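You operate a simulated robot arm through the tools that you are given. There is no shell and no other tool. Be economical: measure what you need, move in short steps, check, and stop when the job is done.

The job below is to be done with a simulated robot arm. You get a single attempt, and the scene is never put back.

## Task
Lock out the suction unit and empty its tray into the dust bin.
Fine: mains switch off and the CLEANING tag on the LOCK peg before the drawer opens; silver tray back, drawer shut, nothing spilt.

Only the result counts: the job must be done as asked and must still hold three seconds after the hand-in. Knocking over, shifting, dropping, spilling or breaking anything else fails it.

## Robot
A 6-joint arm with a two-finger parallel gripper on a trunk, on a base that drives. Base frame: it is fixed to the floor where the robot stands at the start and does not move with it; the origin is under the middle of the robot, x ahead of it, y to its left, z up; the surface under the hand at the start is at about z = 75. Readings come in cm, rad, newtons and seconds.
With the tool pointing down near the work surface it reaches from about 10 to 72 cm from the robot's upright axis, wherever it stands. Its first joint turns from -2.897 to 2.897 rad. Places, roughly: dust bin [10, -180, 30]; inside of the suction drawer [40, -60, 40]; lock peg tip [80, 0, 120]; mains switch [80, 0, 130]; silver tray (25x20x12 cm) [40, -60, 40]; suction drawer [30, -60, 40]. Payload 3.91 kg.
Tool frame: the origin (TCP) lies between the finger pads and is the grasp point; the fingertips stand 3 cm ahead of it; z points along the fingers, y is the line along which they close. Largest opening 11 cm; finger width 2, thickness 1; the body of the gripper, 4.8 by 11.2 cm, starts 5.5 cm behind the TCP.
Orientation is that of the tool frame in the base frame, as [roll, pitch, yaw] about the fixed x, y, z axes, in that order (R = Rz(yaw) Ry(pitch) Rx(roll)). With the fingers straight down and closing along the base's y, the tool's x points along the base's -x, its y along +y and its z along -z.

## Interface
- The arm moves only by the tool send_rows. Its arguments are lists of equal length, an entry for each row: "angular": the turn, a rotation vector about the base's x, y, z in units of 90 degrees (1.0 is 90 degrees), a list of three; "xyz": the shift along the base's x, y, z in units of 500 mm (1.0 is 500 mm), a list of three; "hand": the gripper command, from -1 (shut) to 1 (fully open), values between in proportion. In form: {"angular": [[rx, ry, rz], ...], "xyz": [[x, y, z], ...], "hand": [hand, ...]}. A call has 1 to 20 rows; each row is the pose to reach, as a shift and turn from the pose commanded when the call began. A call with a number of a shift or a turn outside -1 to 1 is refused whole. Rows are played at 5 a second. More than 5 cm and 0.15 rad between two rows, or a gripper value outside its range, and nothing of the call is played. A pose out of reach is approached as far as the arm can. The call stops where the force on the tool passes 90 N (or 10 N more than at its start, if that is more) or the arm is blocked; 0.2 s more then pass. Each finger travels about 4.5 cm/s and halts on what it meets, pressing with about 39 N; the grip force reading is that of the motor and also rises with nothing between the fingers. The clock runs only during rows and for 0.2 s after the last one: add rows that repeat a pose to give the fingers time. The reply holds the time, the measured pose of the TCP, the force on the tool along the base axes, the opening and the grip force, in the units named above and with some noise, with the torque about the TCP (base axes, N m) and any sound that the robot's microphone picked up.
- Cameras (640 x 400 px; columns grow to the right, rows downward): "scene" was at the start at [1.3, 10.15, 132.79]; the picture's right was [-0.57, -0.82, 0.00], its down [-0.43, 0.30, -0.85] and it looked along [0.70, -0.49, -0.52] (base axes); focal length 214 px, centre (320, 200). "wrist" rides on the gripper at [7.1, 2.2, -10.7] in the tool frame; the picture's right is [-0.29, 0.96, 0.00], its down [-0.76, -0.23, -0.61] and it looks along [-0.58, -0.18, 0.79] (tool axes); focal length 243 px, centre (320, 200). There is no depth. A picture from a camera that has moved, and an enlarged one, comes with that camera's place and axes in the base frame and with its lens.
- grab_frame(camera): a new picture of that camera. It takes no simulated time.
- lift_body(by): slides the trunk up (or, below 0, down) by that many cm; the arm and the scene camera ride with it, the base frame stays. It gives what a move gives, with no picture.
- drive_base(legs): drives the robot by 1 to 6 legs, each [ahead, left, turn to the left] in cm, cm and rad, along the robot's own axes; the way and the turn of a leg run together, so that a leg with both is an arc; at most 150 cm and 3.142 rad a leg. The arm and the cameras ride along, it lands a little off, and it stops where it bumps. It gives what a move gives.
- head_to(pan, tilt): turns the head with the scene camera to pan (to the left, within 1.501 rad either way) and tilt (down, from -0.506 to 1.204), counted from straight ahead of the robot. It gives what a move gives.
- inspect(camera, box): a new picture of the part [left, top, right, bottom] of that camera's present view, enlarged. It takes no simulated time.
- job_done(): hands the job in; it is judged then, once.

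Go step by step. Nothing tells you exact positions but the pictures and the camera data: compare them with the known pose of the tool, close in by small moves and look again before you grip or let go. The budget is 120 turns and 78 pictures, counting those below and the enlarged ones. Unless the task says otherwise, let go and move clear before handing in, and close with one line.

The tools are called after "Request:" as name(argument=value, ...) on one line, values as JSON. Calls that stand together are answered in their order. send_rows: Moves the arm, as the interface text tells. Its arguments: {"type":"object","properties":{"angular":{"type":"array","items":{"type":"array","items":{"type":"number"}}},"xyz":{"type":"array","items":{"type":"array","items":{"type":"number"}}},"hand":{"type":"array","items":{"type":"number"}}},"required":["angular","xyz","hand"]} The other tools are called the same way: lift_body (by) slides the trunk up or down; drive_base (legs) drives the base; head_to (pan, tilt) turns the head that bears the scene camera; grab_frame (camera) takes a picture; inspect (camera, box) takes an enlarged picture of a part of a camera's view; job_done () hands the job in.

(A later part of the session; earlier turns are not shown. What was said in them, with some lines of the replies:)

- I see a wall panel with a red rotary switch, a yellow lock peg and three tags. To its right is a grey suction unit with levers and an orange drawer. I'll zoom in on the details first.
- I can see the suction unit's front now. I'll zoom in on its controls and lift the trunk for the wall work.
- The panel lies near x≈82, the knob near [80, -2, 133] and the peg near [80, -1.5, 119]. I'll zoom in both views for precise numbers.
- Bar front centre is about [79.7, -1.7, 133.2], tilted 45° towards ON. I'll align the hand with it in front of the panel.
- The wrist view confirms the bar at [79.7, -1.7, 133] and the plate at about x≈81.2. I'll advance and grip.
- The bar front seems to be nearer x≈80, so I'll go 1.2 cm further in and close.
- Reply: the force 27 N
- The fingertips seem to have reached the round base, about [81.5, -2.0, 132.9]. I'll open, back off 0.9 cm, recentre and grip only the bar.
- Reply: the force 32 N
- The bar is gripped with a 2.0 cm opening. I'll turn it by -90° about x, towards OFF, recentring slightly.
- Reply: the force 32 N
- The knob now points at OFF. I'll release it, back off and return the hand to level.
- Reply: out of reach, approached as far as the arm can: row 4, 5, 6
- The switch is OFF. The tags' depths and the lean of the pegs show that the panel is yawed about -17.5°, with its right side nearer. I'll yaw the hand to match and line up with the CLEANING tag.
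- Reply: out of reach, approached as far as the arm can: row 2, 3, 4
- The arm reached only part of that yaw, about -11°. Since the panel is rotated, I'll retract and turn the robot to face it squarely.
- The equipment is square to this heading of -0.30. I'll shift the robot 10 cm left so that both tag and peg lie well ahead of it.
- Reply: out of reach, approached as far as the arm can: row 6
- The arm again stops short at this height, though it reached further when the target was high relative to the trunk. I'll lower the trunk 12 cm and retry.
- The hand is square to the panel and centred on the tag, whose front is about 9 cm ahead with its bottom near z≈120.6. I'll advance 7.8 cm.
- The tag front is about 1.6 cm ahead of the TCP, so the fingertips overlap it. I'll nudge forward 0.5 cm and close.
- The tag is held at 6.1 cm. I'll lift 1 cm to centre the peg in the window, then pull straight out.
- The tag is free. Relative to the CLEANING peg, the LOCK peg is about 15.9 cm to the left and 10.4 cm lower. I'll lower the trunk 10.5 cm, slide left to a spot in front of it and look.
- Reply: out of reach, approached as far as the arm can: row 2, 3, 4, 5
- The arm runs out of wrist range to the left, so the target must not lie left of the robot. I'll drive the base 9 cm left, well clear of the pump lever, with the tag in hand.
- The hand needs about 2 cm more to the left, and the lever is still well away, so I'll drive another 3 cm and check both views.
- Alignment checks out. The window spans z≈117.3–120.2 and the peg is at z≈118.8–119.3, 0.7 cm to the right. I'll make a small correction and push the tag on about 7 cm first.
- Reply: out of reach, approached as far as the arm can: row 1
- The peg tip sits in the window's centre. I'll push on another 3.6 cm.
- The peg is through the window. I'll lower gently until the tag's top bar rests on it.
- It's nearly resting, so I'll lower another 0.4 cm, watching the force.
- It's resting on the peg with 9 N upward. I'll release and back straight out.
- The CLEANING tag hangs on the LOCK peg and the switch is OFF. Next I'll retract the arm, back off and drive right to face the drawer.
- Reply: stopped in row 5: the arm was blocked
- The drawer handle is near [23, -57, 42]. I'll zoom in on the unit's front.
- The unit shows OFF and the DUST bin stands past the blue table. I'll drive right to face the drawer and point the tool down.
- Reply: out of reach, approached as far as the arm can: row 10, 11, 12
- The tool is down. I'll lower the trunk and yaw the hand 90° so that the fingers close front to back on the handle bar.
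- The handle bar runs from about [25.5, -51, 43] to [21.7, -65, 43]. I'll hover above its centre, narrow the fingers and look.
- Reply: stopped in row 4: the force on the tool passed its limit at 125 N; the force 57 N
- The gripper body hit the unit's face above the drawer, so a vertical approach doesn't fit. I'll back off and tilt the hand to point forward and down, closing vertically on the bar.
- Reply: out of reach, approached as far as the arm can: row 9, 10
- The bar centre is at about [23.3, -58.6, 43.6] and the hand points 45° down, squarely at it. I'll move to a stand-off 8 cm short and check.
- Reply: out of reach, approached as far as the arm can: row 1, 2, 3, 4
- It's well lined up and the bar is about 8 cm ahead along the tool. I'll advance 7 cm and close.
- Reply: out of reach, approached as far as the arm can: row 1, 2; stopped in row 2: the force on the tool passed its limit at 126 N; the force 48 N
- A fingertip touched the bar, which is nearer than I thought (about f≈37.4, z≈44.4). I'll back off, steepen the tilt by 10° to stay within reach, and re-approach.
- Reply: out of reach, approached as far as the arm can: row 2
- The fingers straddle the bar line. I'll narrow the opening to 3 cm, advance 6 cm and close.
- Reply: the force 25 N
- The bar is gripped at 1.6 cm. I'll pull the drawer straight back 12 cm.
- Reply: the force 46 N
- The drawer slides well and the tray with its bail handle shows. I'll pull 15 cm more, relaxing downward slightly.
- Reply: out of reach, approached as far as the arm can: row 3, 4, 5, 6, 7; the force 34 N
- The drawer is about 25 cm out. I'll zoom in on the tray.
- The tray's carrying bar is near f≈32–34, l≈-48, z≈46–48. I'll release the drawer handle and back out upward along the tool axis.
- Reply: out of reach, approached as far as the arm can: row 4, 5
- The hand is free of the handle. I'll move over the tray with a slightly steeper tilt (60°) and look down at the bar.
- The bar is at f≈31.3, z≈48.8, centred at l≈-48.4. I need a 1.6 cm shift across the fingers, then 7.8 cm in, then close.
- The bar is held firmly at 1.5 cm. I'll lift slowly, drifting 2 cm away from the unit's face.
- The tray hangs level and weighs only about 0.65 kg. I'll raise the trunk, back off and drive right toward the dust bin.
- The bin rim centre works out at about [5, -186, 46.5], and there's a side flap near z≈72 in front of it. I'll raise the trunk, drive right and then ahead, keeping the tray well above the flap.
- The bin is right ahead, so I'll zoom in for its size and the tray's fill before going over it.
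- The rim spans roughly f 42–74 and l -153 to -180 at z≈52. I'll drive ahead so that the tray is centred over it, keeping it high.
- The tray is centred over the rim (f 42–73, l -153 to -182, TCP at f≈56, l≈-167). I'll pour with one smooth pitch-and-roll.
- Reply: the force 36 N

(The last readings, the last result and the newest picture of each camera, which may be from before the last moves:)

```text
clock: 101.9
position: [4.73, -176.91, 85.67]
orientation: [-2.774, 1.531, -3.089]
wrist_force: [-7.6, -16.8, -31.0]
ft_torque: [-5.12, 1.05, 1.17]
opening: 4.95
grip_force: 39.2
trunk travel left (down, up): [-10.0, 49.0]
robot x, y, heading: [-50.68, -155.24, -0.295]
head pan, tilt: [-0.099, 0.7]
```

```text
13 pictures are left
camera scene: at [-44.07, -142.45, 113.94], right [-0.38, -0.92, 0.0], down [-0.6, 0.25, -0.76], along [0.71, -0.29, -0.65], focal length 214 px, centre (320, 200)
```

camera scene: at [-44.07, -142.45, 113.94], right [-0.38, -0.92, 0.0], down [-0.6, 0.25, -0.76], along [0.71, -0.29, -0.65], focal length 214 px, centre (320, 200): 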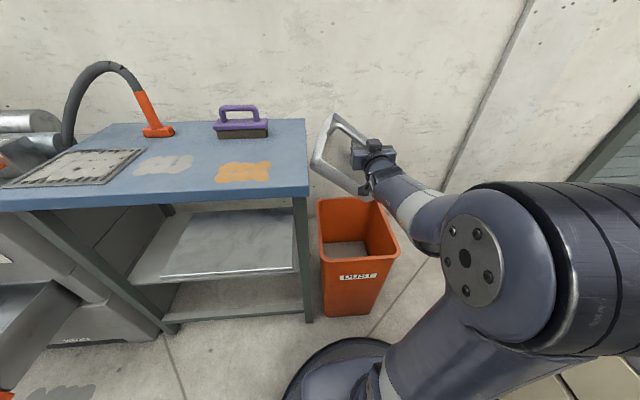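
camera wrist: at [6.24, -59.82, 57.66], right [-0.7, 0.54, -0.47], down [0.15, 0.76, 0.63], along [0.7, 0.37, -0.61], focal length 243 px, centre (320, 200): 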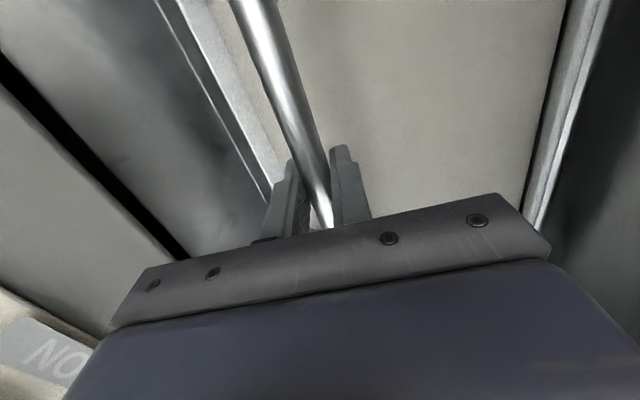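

The opening reads 4.95 cm, so the tray has shifted in the grip. I'll look closely before doing anything.

Request:
inspect(camera="scene", box=[290, 95, 450, 225])

Request:
grab_frame(camera="wrist")

```text
3.08 times, centred on (370, 160) of scene
camera zoom: at [-44.07, -142.45, 113.94], right [-0.38, -0.92, 0.0], down [-0.6, 0.25, -0.76], along [0.71, -0.29, -0.65], focal length 660 px, centre (166, 323)
```

zoom: 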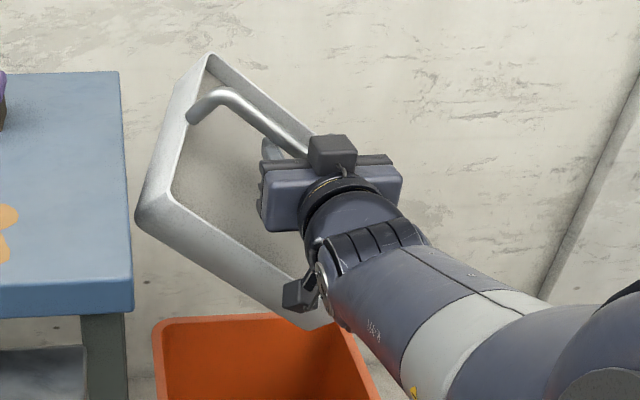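

```text
11 pictures are left
camera wrist: at [-5.02, -171.61, 78.99], right [0.31, 0.91, 0.28], down [-0.62, -0.03, 0.79], along [0.72, -0.41, 0.55], focal length 243 px, centre (320, 200)
```

wrist: 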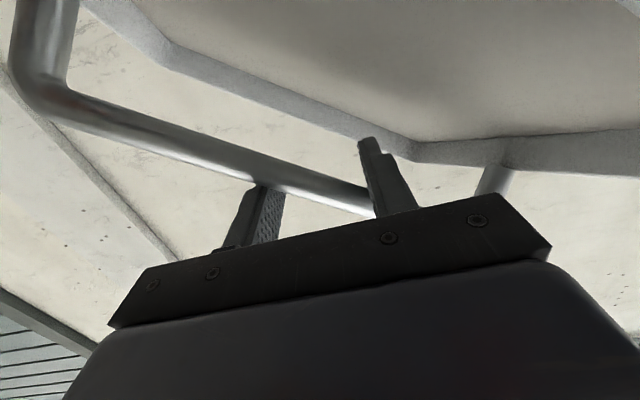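

The tray hit the wrist link during the roll, so the bar is now about 50° askew between the pads, wedged but held. I'll roll the hand back to realign the pads with the bar.

Request:
send_rows(angular=[[-0.075, 0.024, 0.004], [-0.15, 0.048, 0.008], [-0.225, 0.073, 0.011], [-0.3, 0.097, 0.015], [-0.375, 0.121, 0.019], [-0.45, 0.145, 0.022], [-0.45, 0.145, 0.022], [-0.45, 0.145, 0.022]], xyz=[[0, 0, 0], [0, 0, 0], [0, 0, 0], [0, 0, 0], [0, 0, 0], [0, 0, 0], [0, 0, 0], [0, 0, 0]], hand=[-1, -1, -1, -1, -1, -1, -1, -1])

Request:
inspect(camera="scene", box=[270, 95, 450, 275])

```text
clock: 103.7
position: [3.15, -179.52, 90.26]
orientation: [-1.647, 0.826, -1.909]
wrist_force: [-0.8, 0.8, -5.5]
ft_torque: [-0.21, 0.14, 0.0]
opening: 1.54
grip_force: 39.1
out of reach, approached as far as the arm can: row 2, 3, 4, 5, 6, 7, 8
trunk travel left (down, up): [-10.0, 49.0]
robot x, y, heading: [-50.44, -155.5, -0.293]
head pan, tilt: [-0.099, 0.7]
```

```text
2.22 times, centred on (360, 185) of scene
camera zoom: at [-44.16, -142.31, 113.94], right [-0.38, -0.92, 0.0], down [-0.59, 0.25, -0.76], along [0.71, -0.29, -0.64], focal length 477 px, centre (231, 233)
```

zoom: 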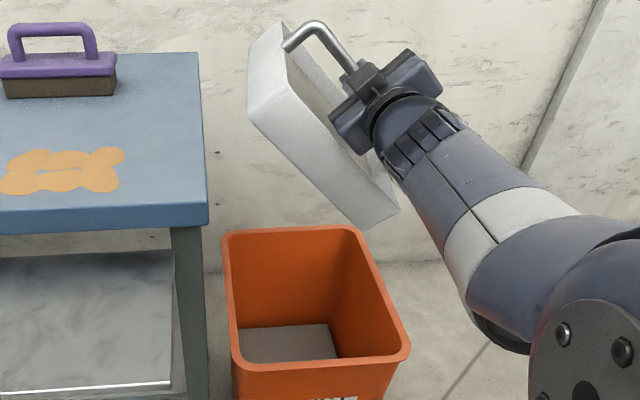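

The grip is square on the bar again, but the tray seems to have swung about the bar. A wrist picture will show how it sits and whether it's empty.

Request:
grab_frame(camera="wrist")

```text
9 pictures are left
camera wrist: at [-8.16, -179.58, 84.12], right [0.23, 0.87, -0.43], down [-0.45, 0.49, 0.75], along [0.86, 0.02, 0.51], focal length 243 px, centre (320, 200)
```

wrist: 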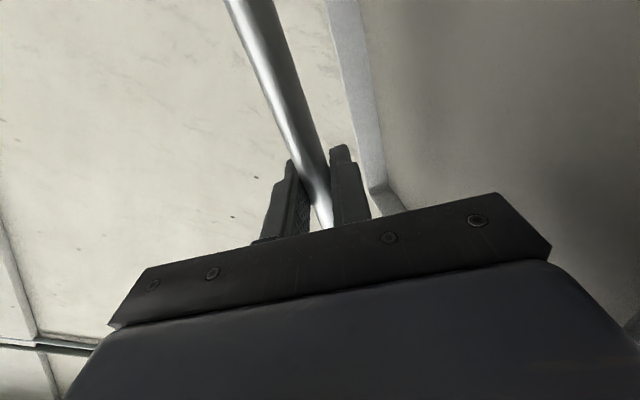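

I think the tray's corner caught under the blue table's edge, which caused the skew. The tray is now tilted about 48° along its bar. I'll rise 4 cm, shift slightly right and keep rolling until the bar is past vertical, all over the bin.

Request:
send_rows(angular=[[0, 0, 0], [0, 0, 0], [0.087, -0.025, -0.005], [0.173, -0.05, -0.009], [0.26, -0.075, -0.014], [0.346, -0.1, -0.018], [0.433, -0.126, -0.023], [0.52, -0.151, -0.028], [0.606, -0.176, -0.032], [0.693, -0.201, -0.037], [0.693, -0.201, -0.037], [0.693, -0.201, -0.037], [0.693, -0.201, -0.037]], xyz=[[0.005, -0.018, 0.04], [0.01, -0.035, 0.08], [0.01, -0.035, 0.08], [0.01, -0.035, 0.08], [0.01, -0.035, 0.08], [0.01, -0.035, 0.08], [0.01, -0.035, 0.08], [0.01, -0.035, 0.08], [0.01, -0.035, 0.08], [0.01, -0.035, 0.08], [0.01, -0.035, 0.08], [0.01, -0.035, 0.08], [0.01, -0.035, 0.08]], hand=[-1, -1, -1, -1, -1, -1, -1, -1, -1, -1, -1, -1, -1])

Request:
inspect(camera="scene", box=[270, 95, 450, 275])

```text
clock: 106.5
position: [3.38, -181.17, 94.39]
orientation: [1.727, 1.181, 1.401]
wrist_force: [-0.8, 0.1, -4.6]
ft_torque: [-0.32, 0.15, -0.02]
opening: 1.54
grip_force: 39.0
trunk travel left (down, up): [-10.0, 49.0]
robot x, y, heading: [-50.81, -155.44, -0.297]
head pan, tilt: [-0.099, 0.7]
```

```text
2.22 times, centred on (360, 185) of scene
camera zoom: at [-44.16, -142.31, 113.94], right [-0.38, -0.92, 0.0], down [-0.59, 0.25, -0.76], along [0.71, -0.29, -0.64], focal length 477 px, centre (231, 233)
```

zoom: 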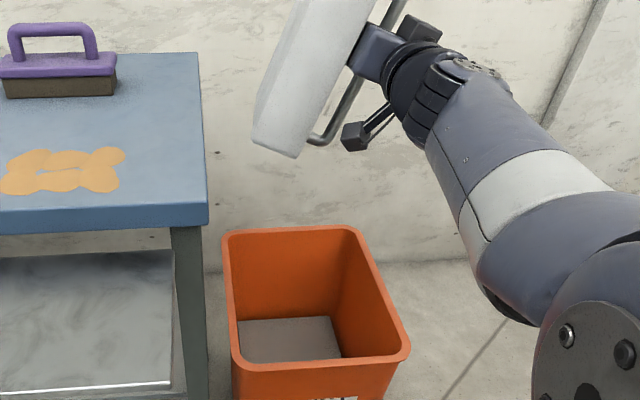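

The dust went into the bin: its level rose and the load fell to 4.6 N. I'll hold a slightly steeper tilt briefly to clear it, then roll the tray back upright.

Request:
send_rows(angular=[[0.08, -0.023, -0.004], [0.12, -0.035, -0.006], [0.12, -0.035, -0.006], [0.12, -0.035, -0.006], [0.04, -0.01, -0.002], [-0.045, 0.013, 0.002], [-0.13, 0.038, 0.007], [-0.215, 0.063, 0.012], [-0.3, 0.088, 0.016], [-0.385, 0.112, 0.021], [-0.47, 0.137, 0.026], [-0.555, 0.161, 0.03], [-0.64, 0.186, 0.035], [-0.725, 0.21, 0.039], [-0.81, 0.235, 0.044], [-0.89, 0.26, 0.049]], xyz=[[0, 0, 0], [0, 0, 0], [0, 0, 0], [0, 0, 0], [0, 0, 0], [0, 0, 0.02], [0, 0, 0.04], [0, 0, 0.06], [0, 0, 0.08], [0, 0, 0.1], [0, 0, 0.12], [0, 0, 0.14], [0, 0, 0.16], [0, 0, 0.16], [0, 0, 0.16], [0, 0, 0.16]], hand=[-1, -1, -1, -1, -1, -1, -1, -1, -1, -1, -1, -1, -1, -1, -1, -1])

Request:
drive_base(legs=[[-30, 0, 0]])

```text
clock: 109.9
position: [3.47, -181.27, 102.28]
orientation: [-1.599, 0.494, -1.877]
wrist_force: [0.4, 0.3, -3.9]
ft_torque: [-0.06, 0.08, 0.03]
opening: 1.53
grip_force: 38.8
trunk travel left (down, up): [-10.0, 49.0]
robot x, y, heading: [-50.64, -155.23, -0.297]
head pan, tilt: [-0.099, 0.7]
```

```text
clock: 112.0
position: [-25.91, -172.55, 102.35]
orientation: [-1.599, 0.499, -1.882]
wrist_force: [0.0, -0.5, -4.0]
ft_torque: [-0.05, 0.08, -0.03]
opening: 1.53
grip_force: 39.1
trunk travel left (down, up): [-10.0, 49.0]
robot x, y, heading: [-79.8, -146.49, -0.296]
head pan, tilt: [-0.099, 0.7]
```

The load is down to 3.9 N. I'll finish rolling the tray level, then check the bin, the floor and the tray.

Request:
send_rows(angular=[[-0.085, 0.025, 0.004], [-0.17, 0.05, 0.009], [-0.255, 0.075, 0.013], [-0.303, 0.09, 0.016], [-0.303, 0.09, 0.016]], xyz=[[0, 0, 0], [0, 0, 0], [0, 0, 0], [0, 0, 0], [0, 0, 0]], hand=[-1, -1, -1, -1, -1])

Request:
grab_frame(camera="scene")

```text
clock: 113.2
position: [-25.73, -172.64, 102.46]
orientation: [-1.592, 0.002, -1.857]
wrist_force: [-0.8, 0.0, -4.3]
ft_torque: [0.1, 0.06, -0.02]
opening: 1.55
grip_force: 39.5
trunk travel left (down, up): [-10.0, 49.0]
robot x, y, heading: [-79.61, -146.55, -0.295]
head pan, tilt: [-0.099, 0.7]
```

```text
7 pictures are left
camera scene: at [-73.22, -133.41, 113.95], right [-0.39, -0.92, 0.0], down [-0.59, 0.25, -0.76], along [0.7, -0.3, -0.64], focal length 214 px, centre (320, 200)
```

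scene: 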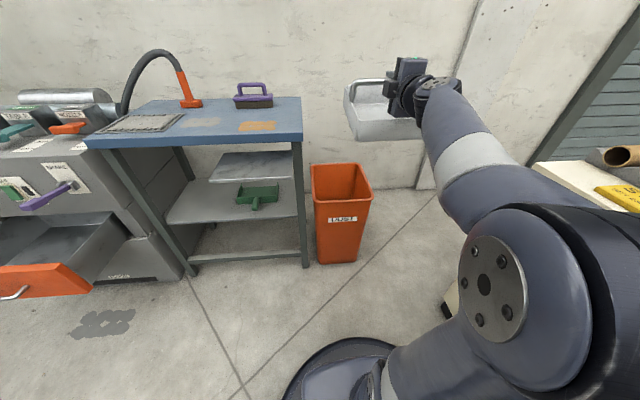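

The bin is upright and the floor clean, and the tray is empty. The tray has swung about its bar, so I'll set it briefly on a clear part of the blue table (top at z≈86) and regrip it steeply enough for the drawer. I'll raise, level and drive there.

Request:
lift_body(by=9)

Request:
send_rows(angular=[[0.019, 0.062, 0], [0.038, 0.124, 0], [0.038, 0.124, 0]], xyz=[[0, 0, 0], [0, 0, 0], [0, 0, 0]], hand=[-1, -1, -1])

Request:
drive_base(legs=[[0, 37, 0], [22, 0, 0]])

Request:
grab_frame(camera="scene")

```text
clock: 114.5
position: [-25.71, -172.75, 111.4]
orientation: [-1.594, 0.002, -1.858]
wrist_force: [-0.3, 0.5, -4.2]
ft_torque: [0.08, 0.01, -0.01]
opening: 1.5
grip_force: 39.5
trunk travel left (down, up): [-19.0, 40.0]
robot x, y, heading: [-79.98, -146.39, -0.303]
head pan, tilt: [-0.099, 0.7]
```

```text
clock: 115.3
position: [-25.82, -172.67, 111.41]
orientation: [-1.797, 0.005, -1.857]
wrist_force: [0.6, -0.2, -3.7]
ft_torque: [0.05, -0.05, 0.0]
opening: 1.54
grip_force: 39.5
trunk travel left (down, up): [-19.0, 40.0]
robot x, y, heading: [-79.97, -146.17, -0.297]
head pan, tilt: [-0.099, 0.7]
```

```text
clock: 118.9
position: [6.34, -143.56, 111.32]
orientation: [-1.798, 0.003, -1.856]
wrist_force: [-0.5, -0.4, -4.4]
ft_torque: [0.08, -0.01, -0.02]
opening: 1.53
grip_force: 38.6
trunk travel left (down, up): [-19.0, 40.0]
robot x, y, heading: [-47.38, -117.57, -0.299]
head pan, tilt: [-0.099, 0.7]
```

```text
6 pictures are left
camera scene: at [-41.16, -104.42, 122.95], right [-0.39, -0.92, 0.0], down [-0.59, 0.25, -0.76], along [0.7, -0.3, -0.64], focal length 214 px, centre (320, 200)
```

scene: 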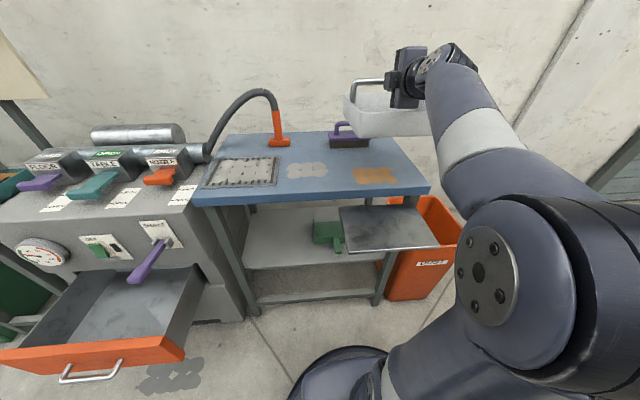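

The tray hangs level over the table's edge. I'll move 5 cm further on, between the brush and the front edge, and start lowering.

Request:
send_rows(angular=[[0, 0, 0], [0, 0, 0], [0, 0, 0], [0, 0, 0], [0, 0, 0], [0, 0, 0]], xyz=[[0.05, -0.015, 0], [0.096, -0.03, 0], [0.096, -0.03, -0.06], [0.096, -0.03, -0.12], [0.096, -0.03, -0.16], [0.096, -0.03, -0.16]], hand=[-1, -1, -1, -1, -1, -1])

Request:
inspect(camera="scene", box=[300, 80, 460, 220])

```text
clock: 120.3
position: [11.1, -145.13, 103.27]
orientation: [-1.798, 0.003, -1.855]
wrist_force: [-1.1, 0.9, -4.7]
ft_torque: [0.11, -0.05, -0.02]
opening: 1.52
grip_force: 38.9
trunk travel left (down, up): [-19.0, 40.0]
robot x, y, heading: [-47.97, -117.38, -0.301]
head pan, tilt: [-0.099, 0.7]
```

```text
2.86 times, centred on (380, 150) of scene
camera zoom: at [-41.15, -104.43, 122.95], right [-0.39, -0.92, 0.0], down [-0.59, 0.25, -0.76], along [0.7, -0.3, -0.64], focal length 613 px, centre (149, 343)
```

zoom: 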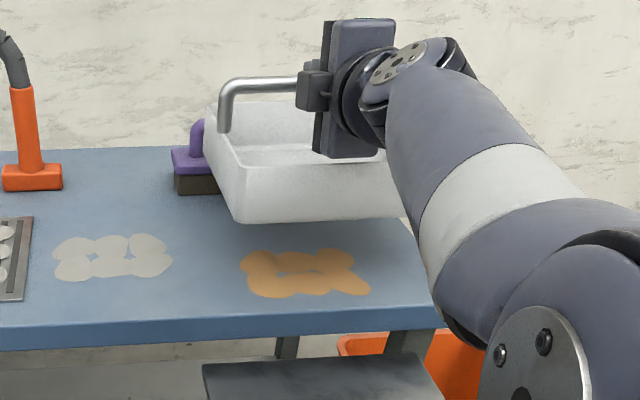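

The tray is level and clear of the brush, with its bottom near z≈92. I'll lower 4 cm, then feel for contact in small steps.

Request:
send_rows(angular=[[0, 0, 0], [0, 0, 0], [0, 0, 0], [0, 0, 0]], xyz=[[0, 0, -0.03], [0, 0, -0.06], [0, 0, -0.08], [0, 0, -0.08]], hand=[-1, -1, -1, -1])

Request:
send_rows(angular=[[0, 0, 0], [0, 0, 0]], xyz=[[0, 0, -0.012], [0, 0, -0.012]], hand=[-1, -1])

Request:
send_rows(angular=[[0, 0, 0], [0, 0, 0]], xyz=[[0, 0, -0.01], [0, 0, -0.01]], hand=[-1, -1])

```text
clock: 121.3
position: [11.29, -145.05, 99.31]
orientation: [-1.798, 0.003, -1.854]
wrist_force: [0.8, -0.2, -5.0]
ft_torque: [0.1, -0.07, -0.01]
opening: 1.55
grip_force: 39.3
trunk travel left (down, up): [-19.0, 40.0]
robot x, y, heading: [-47.21, -117.56, -0.303]
head pan, tilt: [-0.099, 0.7]
```

```text
clock: 121.9
position: [11.19, -145.07, 98.81]
orientation: [-1.798, 0.004, -1.854]
wrist_force: [-0.5, 0.1, -3.6]
ft_torque: [0.11, -0.03, 0.0]
opening: 1.52
grip_force: 39.3
trunk travel left (down, up): [-19.0, 40.0]
robot x, y, heading: [-47.41, -117.58, -0.303]
head pan, tilt: [-0.099, 0.7]
```

```text
clock: 122.5
position: [11.26, -145.05, 98.34]
orientation: [-1.798, 0.004, -1.853]
wrist_force: [-0.5, 0.2, -3.6]
ft_torque: [0.09, -0.07, 0.03]
opening: 1.52
grip_force: 39.2
trunk travel left (down, up): [-19.0, 40.0]
robot x, y, heading: [-47.65, -117.46, -0.296]
head pan, tilt: [-0.099, 0.7]
```

No contact yet, so I'll keep stepping down in half-centimetre moves.

Request:
send_rows(angular=[[0, 0, 0], [0, 0, 0]], xyz=[[0, 0, -0.01], [0, 0, -0.01]], hand=[-1, -1])

Request:
send_rows(angular=[[0, 0, 0], [0, 0, 0]], xyz=[[0, 0, -0.01], [0, 0, -0.01]], hand=[-1, -1])

Request:
send_rows(angular=[[0, 0, 0], [0, 0, 0]], xyz=[[0, 0, -0.008], [0, 0, -0.008]], hand=[-1, -1])

```text
clock: 123.1
position: [11.14, -145.01, 97.74]
orientation: [-1.798, 0.006, -1.856]
wrist_force: [0.7, -0.5, -5.7]
ft_torque: [0.1, -0.02, 0.0]
opening: 1.52
grip_force: 39.6
trunk travel left (down, up): [-19.0, 40.0]
robot x, y, heading: [-47.88, -117.22, -0.303]
head pan, tilt: [-0.099, 0.7]
```

```text
clock: 123.7
position: [11.15, -145.24, 97.31]
orientation: [-1.797, 0.004, -1.856]
wrist_force: [0.6, -0.1, -4.2]
ft_torque: [0.11, -0.06, -0.02]
opening: 1.54
grip_force: 38.5
trunk travel left (down, up): [-19.0, 40.0]
robot x, y, heading: [-47.77, -117.48, -0.304]
head pan, tilt: [-0.099, 0.7]
```

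```text
clock: 124.3
position: [11.24, -145.14, 97.0]
orientation: [-1.798, 0.005, -1.855]
wrist_force: [-1.0, 0.5, -4.3]
ft_torque: [0.07, -0.06, -0.01]
opening: 1.52
grip_force: 38.6
trunk travel left (down, up): [-19.0, 40.0]
robot x, y, heading: [-47.7, -117.45, -0.296]
head pan, tilt: [-0.099, 0.7]
```

Still no contact at z=97. I'll continue stepping down.

Request:
send_rows(angular=[[0, 0, 0], [0, 0, 0]], xyz=[[0, 0, -0.01], [0, 0, -0.01]], hand=[-1, -1])

Request:
send_rows(angular=[[0, 0, 0], [0, 0, 0]], xyz=[[0, 0, -0.01], [0, 0, -0.01]], hand=[-1, -1])

Request:
send_rows(angular=[[0, 0, 0], [0, 0, 0]], xyz=[[0, 0, -0.008], [0, 0, -0.008]], hand=[-1, -1])

Request:
send_rows(angular=[[0, 0, 0], [0, 0, 0]], xyz=[[0, 0, -0.008], [0, 0, -0.008]], hand=[-1, -1])

```text
clock: 124.9
position: [11.22, -145.12, 96.61]
orientation: [-1.804, 0.006, -1.856]
wrist_force: [-0.3, 0.7, -3.8]
ft_torque: [0.12, -0.03, 0.0]
opening: 1.54
grip_force: 39.1
trunk travel left (down, up): [-19.0, 40.0]
robot x, y, heading: [-47.3, -117.57, -0.304]
head pan, tilt: [-0.099, 0.7]
```

```text
clock: 125.5
position: [11.15, -145.17, 96.69]
orientation: [-1.805, 0.005, -1.857]
wrist_force: [0.1, 0.3, -5.1]
ft_torque: [0.06, -0.03, 0.02]
opening: 1.52
grip_force: 39.3
out of reach, approached as far as the arm can: row 1, 2
trunk travel left (down, up): [-19.0, 40.0]
robot x, y, heading: [-47.91, -117.65, -0.298]
head pan, tilt: [-0.099, 0.7]
```

```text
clock: 126.1
position: [11.33, -145.07, 96.44]
orientation: [-1.806, 0.005, -1.858]
wrist_force: [-0.3, 0.1, -4.9]
ft_torque: [0.09, -0.04, 0.01]
opening: 1.53
grip_force: 39.2
out of reach, approached as far as the arm can: row 1, 2
trunk travel left (down, up): [-19.0, 40.0]
robot x, y, heading: [-47.73, -117.51, -0.302]
head pan, tilt: [-0.099, 0.7]
```

```text
clock: 126.7
position: [11.2, -145.23, 96.48]
orientation: [-1.806, 0.006, -1.856]
wrist_force: [-1.1, 0.1, -4.7]
ft_torque: [0.11, -0.04, 0.03]
opening: 1.55
grip_force: 38.3
out of reach, approached as far as the arm can: row 1, 2
trunk travel left (down, up): [-19.0, 40.0]
robot x, y, heading: [-47.45, -117.79, -0.297]
head pan, tilt: [-0.099, 0.7]
```

The arm is at its lower limit at this angle, so I'll use the trunk for the rest.

Request:
lift_body(by=-0.6)

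Request:
lift_body(by=-0.5)

Request:
inspect(camera="scene", box=[300, 80, 460, 220])

```text
clock: 127.3
position: [11.3, -145.05, 96.01]
orientation: [-1.804, 0.005, -1.856]
wrist_force: [0.0, 0.5, -3.9]
ft_torque: [-0.1, -0.08, -0.02]
opening: 1.54
grip_force: 38.5
trunk travel left (down, up): [-18.4, 40.6]
robot x, y, heading: [-47.67, -117.28, -0.301]
head pan, tilt: [-0.099, 0.7]
```

```text
clock: 127.8
position: [11.18, -145.16, 95.5]
orientation: [-1.803, 0.004, -1.857]
wrist_force: [1.0, -0.6, 1.3]
ft_torque: [-0.08, 0.03, -0.08]
opening: 1.52
grip_force: 38.8
trunk travel left (down, up): [-17.9, 41.1]
robot x, y, heading: [-47.77, -117.56, -0.296]
head pan, tilt: [-0.099, 0.7]
```

```text
2.86 times, centred on (380, 150) of scene
camera zoom: at [-41.18, -104.41, 121.85], right [-0.39, -0.92, 0.0], down [-0.59, 0.25, -0.76], along [0.7, -0.3, -0.64], focal length 613 px, centre (149, 343)
```

zoom: 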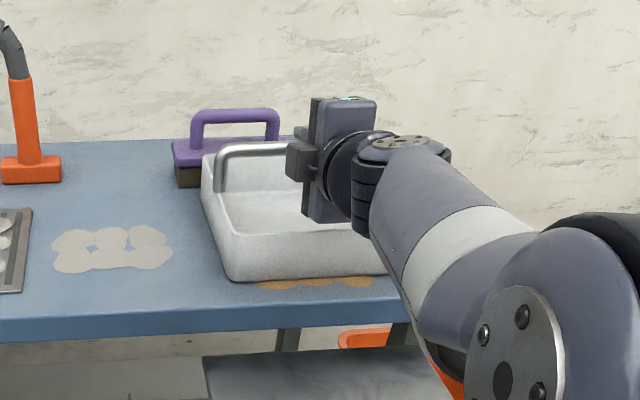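

The tray is resting on the table, empty. I'll press a touch, open the fingers and back out along the tool axis, then rise.

Request:
lift_body(by=-0.25)

Request:
send_rows(angular=[[0, 0, 0], [0, 0, 0], [0, 0, 0], [0, 0, 0], [0, 0, 0], [0, 0, 0], [0, 0, 0], [0, 0, 0]], xyz=[[0, 0, 0], [0, 0, 0], [0, 0, 0], [-0.056, 0.016, 0.014], [-0.112, 0.033, 0.028], [-0.168, 0.05, 0.042], [-0.168, 0.05, 0.12], [-0.168, 0.05, 0.2]], hand=[-0.6, -0.4, -0.4, -0.4, -0.4, -0.4, -0.4, -0.4])

```text
clock: 128.3
position: [11.21, -145.22, 95.48]
orientation: [-1.8, 0.005, -1.857]
wrist_force: [6.9, -2.7, 15.7]
ft_torque: [0.03, -0.06, 0.1]
opening: 1.54
grip_force: 39.1
trunk travel left (down, up): [-17.7, 41.3]
robot x, y, heading: [-47.74, -117.33, -0.297]
head pan, tilt: [-0.099, 0.7]
```

```text
clock: 130.1
position: [2.75, -142.6, 105.11]
orientation: [-1.805, 0.006, -1.858]
wrist_force: [0.5, -0.7, -0.7]
ft_torque: [-0.04, -0.01, 0.01]
opening: 3.31
grip_force: 0.0
trunk travel left (down, up): [-17.7, 41.3]
robot x, y, heading: [-47.73, -117.83, -0.298]
head pan, tilt: [-0.099, 0.7]
```

It released cleanly. I'll pitch the hand to 60° down and go to a stand-off above the bar.

Request:
send_rows(angular=[[0.024, 0.083, 0], [0.049, 0.166, 0], [0.073, 0.249, 0], [0.098, 0.331, 0], [0.122, 0.414, 0], [0.146, 0.497, 0], [0.146, 0.497, 0], [0.146, 0.497, 0]], xyz=[[0, 0, 0.02], [0, 0, 0.04], [0, 0, 0.04], [0, 0, 0.04], [0.02, -0.006, 0.04], [0.05, -0.015, 0.02], [0.099, -0.03, -0.02], [0.099, -0.03, -0.044]], hand=[-0.2, -0.2, -0.2, -0.2, -0.2, -0.2, -0.2, -0.2])

Request:
grab_frame(camera="wrist")

```text
clock: 131.9
position: [7.88, -144.16, 102.95]
orientation: [-2.619, 0.003, -1.86]
wrist_force: [-0.2, 0.8, 0.4]
ft_torque: [0.0, 0.01, -0.02]
opening: 4.4
grip_force: 0.1
trunk travel left (down, up): [-17.7, 41.3]
robot x, y, heading: [-47.68, -117.73, -0.302]
head pan, tilt: [-0.099, 0.7]
```

```text
3 pictures are left
camera wrist: at [-1.02, -149.04, 111.12], right [-0.71, 0.52, -0.48], down [0.12, 0.76, 0.64], along [0.69, 0.4, -0.6], focal length 243 px, centre (320, 200)
```

wrist: 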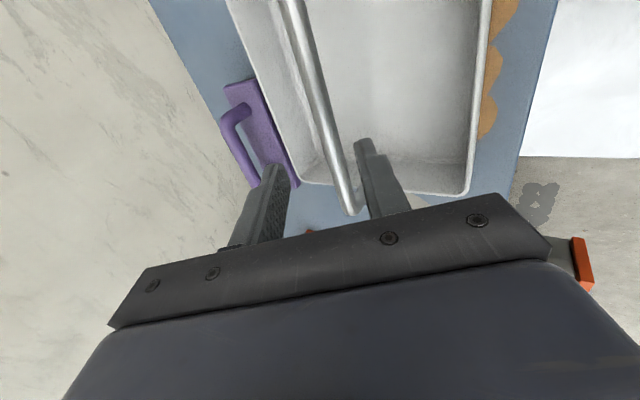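

The tray is clean and upright. I'm about 3 cm left of its centre, so I'll shift right, go in 7.6 cm and grip.

Request:
send_rows(angular=[[0, 0, 0], [0, 0, 0], [0, 0, 0], [0, 0, 0], [0, 0, 0], [0, 0, 0], [0, 0, 0], [0, 0, 0]], xyz=[[-0.026, -0.055, -0.005], [-0.002, -0.062, -0.05], [0.022, -0.069, -0.095], [0.047, -0.076, -0.137], [0.047, -0.076, -0.137], [0.047, -0.076, -0.137], [0.047, -0.076, -0.137], [0.047, -0.076, -0.137]], hand=[-0.2, -0.2, -0.2, -0.2, -1, -1, -1, -1])

```text
clock: 133.7
position: [10.02, -148.03, 96.17]
orientation: [-2.621, 0.003, -1.862]
wrist_force: [0.2, 0.0, 0.8]
ft_torque: [0.16, -0.06, -0.1]
opening: 1.52
grip_force: 39.1
trunk travel left (down, up): [-17.7, 41.3]
robot x, y, heading: [-47.81, -117.22, -0.297]
head pan, tilt: [-0.099, 0.7]
```

The bar is gripped again. I'll lift clear, back away and drive left to the drawer.

Request:
lift_body(by=14)

Request:
drive_base(legs=[[-30, 0, 0], [0, 90, 0]])

```text
clock: 135.4
position: [10.14, -148.06, 110.2]
orientation: [-2.621, 0.002, -1.861]
wrist_force: [0.3, -0.1, -3.3]
ft_torque: [0.0, 0.03, 0.01]
opening: 1.53
grip_force: 39.2
trunk travel left (down, up): [-31.7, 27.3]
robot x, y, heading: [-47.82, -117.34, -0.3]
head pan, tilt: [-0.099, 0.7]
```

```text
clock: 141.8
position: [7.3, -53.13, 110.18]
orientation: [-2.617, 0.003, -1.846]
wrist_force: [0.6, 0.3, -3.4]
ft_torque: [-0.04, 0.05, 0.0]
opening: 1.53
grip_force: 39.3
trunk travel left (down, up): [-31.7, 27.3]
robot x, y, heading: [-50.76, -23.18, -0.29]
head pan, tilt: [-0.099, 0.7]
```

I'll drive ahead 7 cm, then use the measured pose to line up with where the tray came out.

Request:
drive_base(legs=[[6, 0, 0]])

Request:
send_rows(angular=[[0, 0, -0.017], [0, 0, -0.034], [0, 0, -0.034], [0, 0, -0.034], [0, 0, -0.034]], xyz=[[0, 0, -0.06], [0, 0, -0.12], [0, 0, -0.18], [0, 0, -0.24], [0, 0, -0.24]], hand=[-1, -1, -1, -1, -1])

```text
clock: 142.7
position: [13.06, -54.86, 110.25]
orientation: [-2.619, 0.004, -1.848]
wrist_force: [0.6, -0.9, -3.9]
ft_torque: [0.01, 0.0, 0.05]
opening: 1.54
grip_force: 39.7
trunk travel left (down, up): [-31.7, 27.3]
robot x, y, heading: [-45.63, -25.13, -0.284]
head pan, tilt: [-0.099, 0.7]
```

```text
clock: 143.9
position: [12.97, -54.7, 98.3]
orientation: [-2.619, 0.004, -1.901]
wrist_force: [-0.5, -0.4, -3.8]
ft_torque: [-0.03, 0.07, 0.02]
opening: 1.5
grip_force: 38.7
trunk travel left (down, up): [-31.7, 27.3]
robot x, y, heading: [-45.33, -24.92, -0.285]
head pan, tilt: [-0.099, 0.7]
```

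I'll continue lowering with the arm to z≈78, turn the head to the drawer and spend one picture verifying.

Request:
send_rows(angular=[[0, 0, 0], [0, 0, 0], [0, 0, 0], [0, 0, 0], [0, 0, 0], [0, 0, 0]], xyz=[[0.009, -0.003, -0.07], [0.009, -0.003, -0.14], [0.009, -0.003, -0.21], [0.009, -0.003, -0.28], [0.009, -0.003, -0.36], [0.009, -0.003, -0.38]], hand=[-1, -1, -1, -1, -1, -1])

Request:
lift_body(by=-18)

Request:
head_to(pan=-0.4, tilt=0.65)

Request:
grab_frame(camera="scene")

```text
clock: 145.3
position: [13.3, -55.06, 79.32]
orientation: [-2.619, 0.004, -1.901]
wrist_force: [-2.3, 0.1, -4.6]
ft_torque: [0.05, 0.25, 0.1]
opening: 1.51
grip_force: 38.8
trunk travel left (down, up): [-31.7, 27.3]
robot x, y, heading: [-45.08, -25.2, -0.283]
head pan, tilt: [-0.099, 0.7]
```

```text
clock: 147.3
position: [13.43, -55.08, 61.3]
orientation: [-2.619, 0.003, -1.901]
wrist_force: [0.2, 0.7, -4.5]
ft_torque: [-0.01, 0.04, 0.01]
opening: 1.53
grip_force: 39.1
trunk travel left (down, up): [-13.7, 45.3]
robot x, y, heading: [-45.16, -25.04, -0.286]
head pan, tilt: [-0.099, 0.7]
```

```text
clock: 148.1
position: [13.44, -55.09, 61.32]
orientation: [-2.619, 0.004, -1.9]
wrist_force: [0.7, -0.1, -4.0]
ft_torque: [-0.04, 0.03, 0.01]
opening: 1.51
grip_force: 39.2
trunk travel left (down, up): [-13.7, 45.3]
robot x, y, heading: [-45.09, -24.93, -0.283]
head pan, tilt: [-0.4, 0.649]
```

```text
2 pictures are left
camera scene: at [-40.01, -14.19, 118.03], right [-0.63, -0.77, 0.0], down [-0.47, 0.38, -0.8], along [0.62, -0.5, -0.6], focal length 214 px, centre (320, 200)
```

scene: 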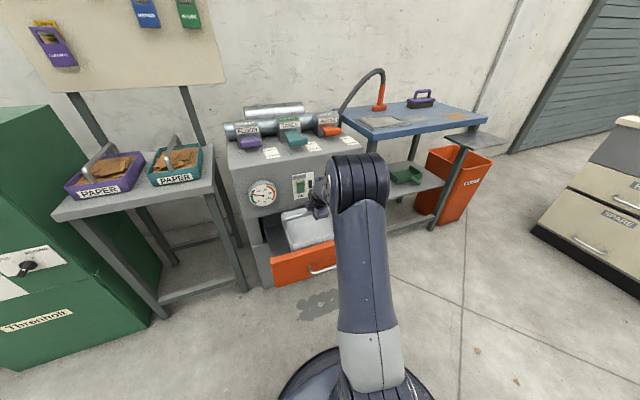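

The tray hangs right above the open drawer. I'll lower it in steps, watching the force.

Request:
lift_body(by=-8)

Request:
send_rows(angular=[[0, 0, 0], [0, 0, 0], [0, 0, 0]], xyz=[[0.014, -0.002, 0], [0.028, -0.004, 0], [0.028, -0.004, 0]], hand=[-1, -1, -1])

Request:
lift_body(by=-2.5)

Request:
lift_body(by=-1)

```text
clock: 149.3
position: [13.44, -54.99, 53.29]
orientation: [-2.62, 0.004, -1.902]
wrist_force: [-0.1, -0.2, -3.8]
ft_torque: [-0.05, 0.02, -0.02]
opening: 1.51
grip_force: 38.8
trunk travel left (down, up): [-5.7, 53.3]
robot x, y, heading: [-45.36, -25.23, -0.285]
head pan, tilt: [-0.4, 0.649]
```

```text
clock: 150.1
position: [14.97, -55.32, 53.37]
orientation: [-2.618, 0.002, -1.9]
wrist_force: [-0.2, -0.1, -3.8]
ft_torque: [-0.05, 0.04, -0.05]
opening: 1.53
grip_force: 39.3
trunk travel left (down, up): [-5.7, 53.3]
robot x, y, heading: [-44.89, -25.31, -0.289]
head pan, tilt: [-0.4, 0.649]
```

```text
clock: 150.8
position: [14.86, -55.25, 50.84]
orientation: [-2.62, 0.002, -1.9]
wrist_force: [0.4, -0.2, -3.4]
ft_torque: [-0.09, 0.06, -0.01]
opening: 1.53
grip_force: 38.8
trunk travel left (down, up): [-3.2, 55.8]
robot x, y, heading: [-44.96, -24.78, -0.291]
head pan, tilt: [-0.4, 0.649]
```

```text
clock: 151.4
position: [14.78, -55.25, 49.85]
orientation: [-2.619, 0.004, -1.902]
wrist_force: [-0.4, -0.1, -0.3]
ft_torque: [0.34, -0.19, -0.02]
opening: 1.52
grip_force: 38.1
trunk travel left (down, up): [-2.2, 56.8]
robot x, y, heading: [-45.32, -25.06, -0.285]
head pan, tilt: [-0.4, 0.649]
```

It made contact at z≈49.9, matching the pick-up height. I'll settle 0.3 cm lower, release and retreat along the tool axis.

Request:
lift_body(by=-0.3)

Request:
send_rows(angular=[[0, 0, 0], [0, 0, 0], [0, 0, 0], [0, 0, 0], [0, 0, 0], [0, 0, 0], [0, 0, 0], [0, 0, 0]], xyz=[[0, 0, 0], [0, 0, 0], [0, 0, 0], [-0.024, 0.008, 0.043], [-0.047, 0.015, 0.087], [-0.076, 0.024, 0.14], [-0.09, 0.028, 0.22], [-0.15, 0.046, 0.28]], hand=[-0.6, -0.3, -0.2, -0.2, -0.2, -0.2, -0.2, -0.2])

```text
clock: 151.9
position: [14.89, -55.4, 49.86]
orientation: [-2.613, 0.003, -1.9]
wrist_force: [0.3, -0.4, 16.3]
ft_torque: [0.39, -0.21, 0.07]
opening: 1.52
grip_force: 39.2
trunk travel left (down, up): [-1.9, 57.1]
robot x, y, heading: [-45.53, -25.22, -0.29]
head pan, tilt: [-0.4, 0.649]
```

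```text
clock: 153.7
position: [7.39, -53.14, 63.38]
orientation: [-2.62, 0.002, -1.902]
wrist_force: [0.1, -0.2, -0.5]
ft_torque: [0.04, 0.0, 0.0]
opening: 4.4
grip_force: 0.1
trunk travel left (down, up): [-1.9, 57.1]
robot x, y, heading: [-45.07, -24.71, -0.287]
head pan, tilt: [-0.4, 0.649]
```

The tray is back in the drawer. Next I'll back the base off so the hand clears the front panel, close the fingers and drop to panel height in front of it.

Request:
drive_base(legs=[[-15, 0, 0]])

Request:
send_rows(angular=[[-0.01, -0.032, 0], [-0.019, -0.063, 0], [-0.019, -0.063, 0], [-0.019, -0.063, 0], [-0.019, -0.063, 0]], xyz=[[0, 0, -0.06], [0, 0, -0.13], [0, 0, -0.2], [0, 0, -0.265], [0, 0, -0.265]], hand=[-1, -1, -1, -1, -1])

Request:
grab_frame(camera="scene")

```text
clock: 155.1
position: [-6.81, -48.99, 63.5]
orientation: [-2.62, 0.002, -1.902]
wrist_force: [-0.1, 0.3, -1.0]
ft_torque: [0.02, 0.0, 0.01]
opening: 4.41
grip_force: 0.1
trunk travel left (down, up): [-1.9, 57.1]
robot x, y, heading: [-59.12, -20.81, -0.287]
head pan, tilt: [-0.4, 0.649]
```

```text
clock: 156.3
position: [-6.95, -49.26, 50.26]
orientation: [-2.515, 0.007, -1.9]
wrist_force: [0.7, 0.1, 0.5]
ft_torque: [0.0, -0.03, -0.01]
opening: 0.01
grip_force: 37.9
trunk travel left (down, up): [-1.9, 57.1]
robot x, y, heading: [-59.12, -20.57, -0.285]
head pan, tilt: [-0.4, 0.649]
```

```text
1 pictures are left
camera scene: at [-54.21, -10.0, 106.23], right [-0.63, -0.77, 0.0], down [-0.47, 0.38, -0.8], along [0.62, -0.5, -0.6], focal length 214 px, centre (320, 200)
```

scene: 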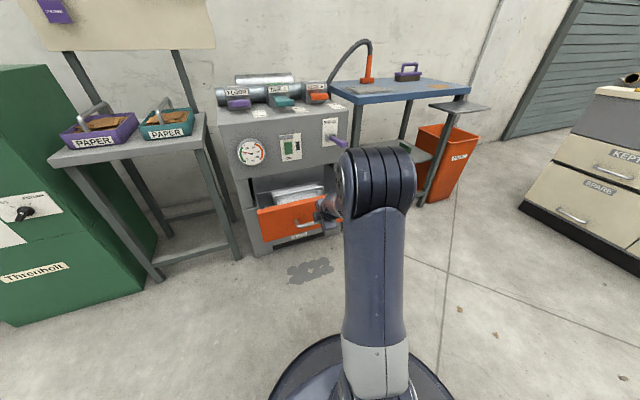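

The tray sits properly in the drawer and the fist is in front of the panel. I'll push with the base in stages, checking force.

Request:
drive_base(legs=[[12, 0, 0]])

Request:
drive_base(legs=[[8, 0, 0]])

```text
clock: 157.5
position: [4.59, -52.56, 50.35]
orientation: [-2.515, 0.008, -1.899]
wrist_force: [0.3, 0.1, 0.2]
ft_torque: [0.01, 0.0, -0.02]
opening: 0.01
grip_force: 38.0
trunk travel left (down, up): [-1.9, 57.1]
robot x, y, heading: [-47.61, -24.4, -0.287]
head pan, tilt: [-0.4, 0.649]
```

```text
clock: 158.6
position: [12.42, -54.87, 50.2]
orientation: [-2.515, 0.007, -1.901]
wrist_force: [-0.8, -0.2, 0.4]
ft_torque: [-0.02, 0.02, -0.01]
opening: 0.02
grip_force: 37.6
trunk travel left (down, up): [-1.9, 57.1]
robot x, y, heading: [-40.26, -26.3, -0.289]
head pan, tilt: [-0.4, 0.649]
```

The drawer is sliding in easily, with about 10 cm to go. I'll drive 8 cm more, then finish with short arm pushes.

Request:
drive_base(legs=[[8, 0, 0]])

Request:
send_rows(angular=[[0, 0, 0], [0, 0, 0], [0, 0, 0]], xyz=[[0.01, -0.003, 0], [0.02, -0.006, 0], [0.02, -0.006, 0]], hand=[-1, -1, -1])

```text
clock: 159.6
position: [19.87, -57.14, 50.17]
orientation: [-2.516, 0.006, -1.9]
wrist_force: [-0.1, 0.0, -0.3]
ft_torque: [-0.02, -0.01, 0.0]
opening: 0.0
grip_force: 37.8
trunk travel left (down, up): [-1.9, 57.1]
robot x, y, heading: [-32.61, -28.93, -0.29]
head pan, tilt: [-0.4, 0.649]
```

```text
clock: 160.4
position: [20.94, -57.45, 50.28]
orientation: [-2.517, 0.008, -1.901]
wrist_force: [-0.4, -0.3, 0.1]
ft_torque: [-0.01, 0.01, -0.03]
opening: 0.02
grip_force: 37.9
trunk travel left (down, up): [-1.9, 57.1]
robot x, y, heading: [-32.76, -28.94, -0.285]
head pan, tilt: [-0.4, 0.649]
```

I'll keep pushing in small steps until the drawer seats.

Request:
send_rows(angular=[[0, 0, 0], [0, 0, 0], [0, 0, 0]], xyz=[[0.01, -0.003, 0], [0.02, -0.006, 0], [0.02, -0.006, 0]], hand=[-1, -1, -1])

Request:
send_rows(angular=[[0, 0, 0], [0, 0, 0], [0, 0, 0]], xyz=[[0.01, -0.003, 0], [0.02, -0.006, 0], [0.02, -0.006, 0]], hand=[-1, -1, -1])

```text
clock: 161.3
position: [21.2, -57.45, 50.18]
orientation: [-2.525, 0.012, -1.9]
wrist_force: [-29.6, 12.7, 29.7]
ft_torque: [0.11, -0.13, 0.21]
opening: 0.0
grip_force: 38.3
trunk travel left (down, up): [-1.9, 57.1]
robot x, y, heading: [-32.48, -28.68, -0.281]
head pan, tilt: [-0.4, 0.649]
stopped in row 3: the force on the tool passed its limit at 92 N (the readings are from after the stop); the commanded pose is now the measured one
```

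```text
clock: 161.8
position: [21.29, -57.6, 50.26]
orientation: [-2.534, 0.012, -1.898]
wrist_force: [-36.2, 15.8, 33.9]
ft_torque: [0.17, -0.14, 0.28]
opening: 0.0
grip_force: 37.2
trunk travel left (down, up): [-1.9, 57.1]
robot x, y, heading: [-32.57, -28.87, -0.287]
head pan, tilt: [-0.4, 0.649]
stopped in row 2: the force on the tool passed its limit at 99 N (the readings are from after the stop); the commanded pose is now the measured one
```

I've hit a firm stop. I'll back well clear and use the last picture to check the drawer, tag and surroundings.

Request:
send_rows(angular=[[0, 0, 0], [0, 0, 0], [0, 0, 0]], xyz=[[-0.04, 0.012, 0.01], [-0.1, 0.03, 0.02], [-0.16, 0.05, 0.02]], hand=[-1, -1, -1])

Request:
drive_base(legs=[[-25, 0, 0]])

Request:
inspect(camera="scene", box=[200, 90, 380, 270])

```text
clock: 162.6
position: [13.62, -55.18, 50.79]
orientation: [-2.54, 0.014, -1.899]
wrist_force: [0.0, 0.7, 0.4]
ft_torque: [-0.01, -0.05, 0.0]
opening: 0.0
grip_force: 38.1
trunk travel left (down, up): [-1.9, 57.1]
robot x, y, heading: [-33.07, -28.5, -0.289]
head pan, tilt: [-0.4, 0.649]
```

```text
clock: 164.4
position: [-10.0, -48.22, 50.9]
orientation: [-2.538, 0.014, -1.901]
wrist_force: [0.4, -0.1, -0.2]
ft_torque: [-0.03, -0.01, 0.01]
opening: 0.0
grip_force: 37.6
trunk travel left (down, up): [-1.9, 57.1]
robot x, y, heading: [-56.25, -21.68, -0.291]
head pan, tilt: [-0.4, 0.649]
```

```text
2.22 times, centred on (290, 180) of scene
camera zoom: at [-51.17, -10.81, 106.23], right [-0.64, -0.77, 0.0], down [-0.47, 0.39, -0.8], along [0.61, -0.51, -0.6], focal length 477 px, centre (387, 244)
```

zoom: 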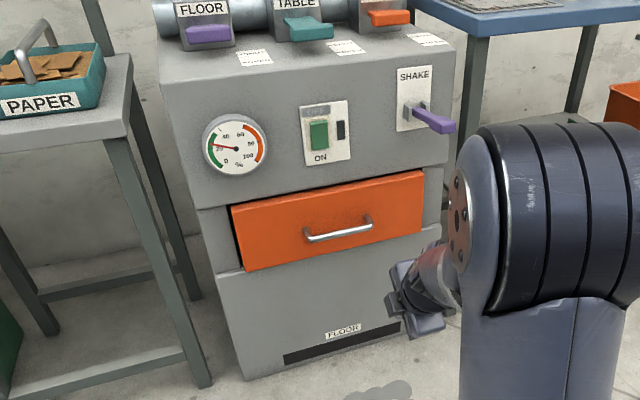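

The drawer is fully shut with the tray inside. However, the unit's small rocker now shows ON, where earlier it showed OFF, so the tray's rim must have brushed it on the way down. It's at about [26, -56.5, 66.5], and I'll restore it by pressing its upper (OFF) half.

Request:
send_rows(angular=[[-0.016, -0.053, 0], [-0.033, -0.106, 0], [-0.049, -0.159, 0], [-0.049, -0.159, 0], [-0.049, -0.159, 0], [-0.049, -0.159, 0]], xyz=[[0.005, 0.015, 0.08], [0.01, 0.03, 0.16], [0.015, 0.05, 0.24], [0.015, 0.05, 0.31], [0.015, 0.05, 0.372], [0.015, 0.05, 0.372]], hand=[-1, -1, -1, -1, -1, -1])

Request:
drive_base(legs=[[22, 0, 0]])

```text
clock: 165.8
position: [-9.54, -45.9, 69.48]
orientation: [-2.277, 0.022, -1.896]
wrist_force: [-0.4, 0.2, 0.0]
ft_torque: [-0.02, -0.03, 0.0]
opening: 0.01
grip_force: 37.3
trunk travel left (down, up): [-1.9, 57.1]
robot x, y, heading: [-56.27, -21.5, -0.289]
head pan, tilt: [-0.4, 0.649]
```

```text
clock: 167.5
position: [11.8, -52.25, 69.47]
orientation: [-2.278, 0.022, -1.896]
wrist_force: [0.4, 0.1, 0.3]
ft_torque: [-0.01, 0.0, -0.01]
opening: 0.03
grip_force: 37.9
trunk travel left (down, up): [-1.9, 57.1]
robot x, y, heading: [-35.04, -27.97, -0.292]
head pan, tilt: [-0.4, 0.649]
```

I'm aligned with the rocker's upper half. I'll advance 9 cm, then feel forward in small steps.

Request:
send_rows(angular=[[0, 0, 0], [0, 0, 0], [0, 0, 0], [0, 0, 0]], xyz=[[0.06, -0.019, 0], [0.12, -0.037, 0], [0.172, -0.053, 0], [0.172, -0.053, 0]], hand=[-1, -1, -1, -1])

Request:
send_rows(angular=[[0, 0, 0], [0, 0, 0], [0, 0, 0]], xyz=[[0.01, -0.003, 0], [0.015, -0.005, 0], [0.015, -0.005, 0]], hand=[-1, -1, -1])

Request:
send_rows(angular=[[0, 0, 0], [0, 0, 0], [0, 0, 0]], xyz=[[0.01, -0.003, 0], [0.015, -0.005, 0], [0.015, -0.005, 0]], hand=[-1, -1, -1])

```text
clock: 168.5
position: [20.45, -54.94, 69.53]
orientation: [-2.279, 0.021, -1.896]
wrist_force: [0.0, -0.1, 0.6]
ft_torque: [-0.01, 0.02, -0.03]
opening: 0.0
grip_force: 37.8
trunk travel left (down, up): [-1.9, 57.1]
robot x, y, heading: [-34.85, -27.84, -0.291]
head pan, tilt: [-0.4, 0.649]
```

```text
clock: 169.3
position: [21.3, -55.17, 69.41]
orientation: [-2.279, 0.021, -1.896]
wrist_force: [-0.4, -0.6, 0.5]
ft_torque: [-0.03, 0.02, 0.0]
opening: 0.0
grip_force: 37.9
trunk travel left (down, up): [-1.9, 57.1]
robot x, y, heading: [-35.14, -27.82, -0.298]
head pan, tilt: [-0.4, 0.649]
```

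```text
clock: 170.1
position: [21.21, -55.3, 69.63]
orientation: [-2.284, 0.023, -1.897]
wrist_force: [-71.5, 24.1, 6.9]
ft_torque: [0.25, 0.75, 0.17]
opening: 0.0
grip_force: 38.1
trunk travel left (down, up): [-1.9, 57.1]
robot x, y, heading: [-34.87, -28.17, -0.292]
head pan, tilt: [-0.4, 0.649]
```

I pressed the upper half firmly with about 75 N. I'll back away from the unit.

Request:
send_rows(angular=[[0, 0, 0], [0, 0, 0], [0, 0, 0], [0, 0, 0]], xyz=[[-0.05, 0.015, 0], [-0.12, 0.037, 0], [-0.2, 0.062, 0], [-0.2, 0.062, 0]], hand=[-1, -1, -1, -1])

Request:
drive_base(legs=[[-15, 0, 0]])

```text
clock: 171.1
position: [12.01, -52.47, 69.48]
orientation: [-2.278, 0.02, -1.897]
wrist_force: [0.3, -1.1, -0.3]
ft_torque: [0.0, 0.01, 0.01]
opening: 0.0
grip_force: 37.6
trunk travel left (down, up): [-1.9, 57.1]
robot x, y, heading: [-34.88, -28.04, -0.287]
head pan, tilt: [-0.4, 0.649]
```

```text
clock: 172.5
position: [-2.77, -48.11, 69.59]
orientation: [-2.278, 0.022, -1.902]
wrist_force: [1.0, 0.0, 0.4]
ft_torque: [0.0, 0.01, -0.04]
opening: 0.0
grip_force: 37.9
trunk travel left (down, up): [-1.9, 57.1]
robot x, y, heading: [-49.87, -23.41, -0.29]
head pan, tilt: [-0.4, 0.649]
```

The mains is off, the tag is on the LOCK peg, the dust is in the bin, the tray is back and the drawer is shut. The hand is clear, so I'm handing in.

Request:
job_done()

```text
The job is handed in.
```

I handed the job in with the mains switch OFF, the CLEANING tag on the LOCK peg, the tray emptied into the dust bin and put back, and the drawer shut. The unit's small ON/OFF rocker got bumped to ON along the way. I pressed its OFF half at the end but had no pictures left to confirm it went back.
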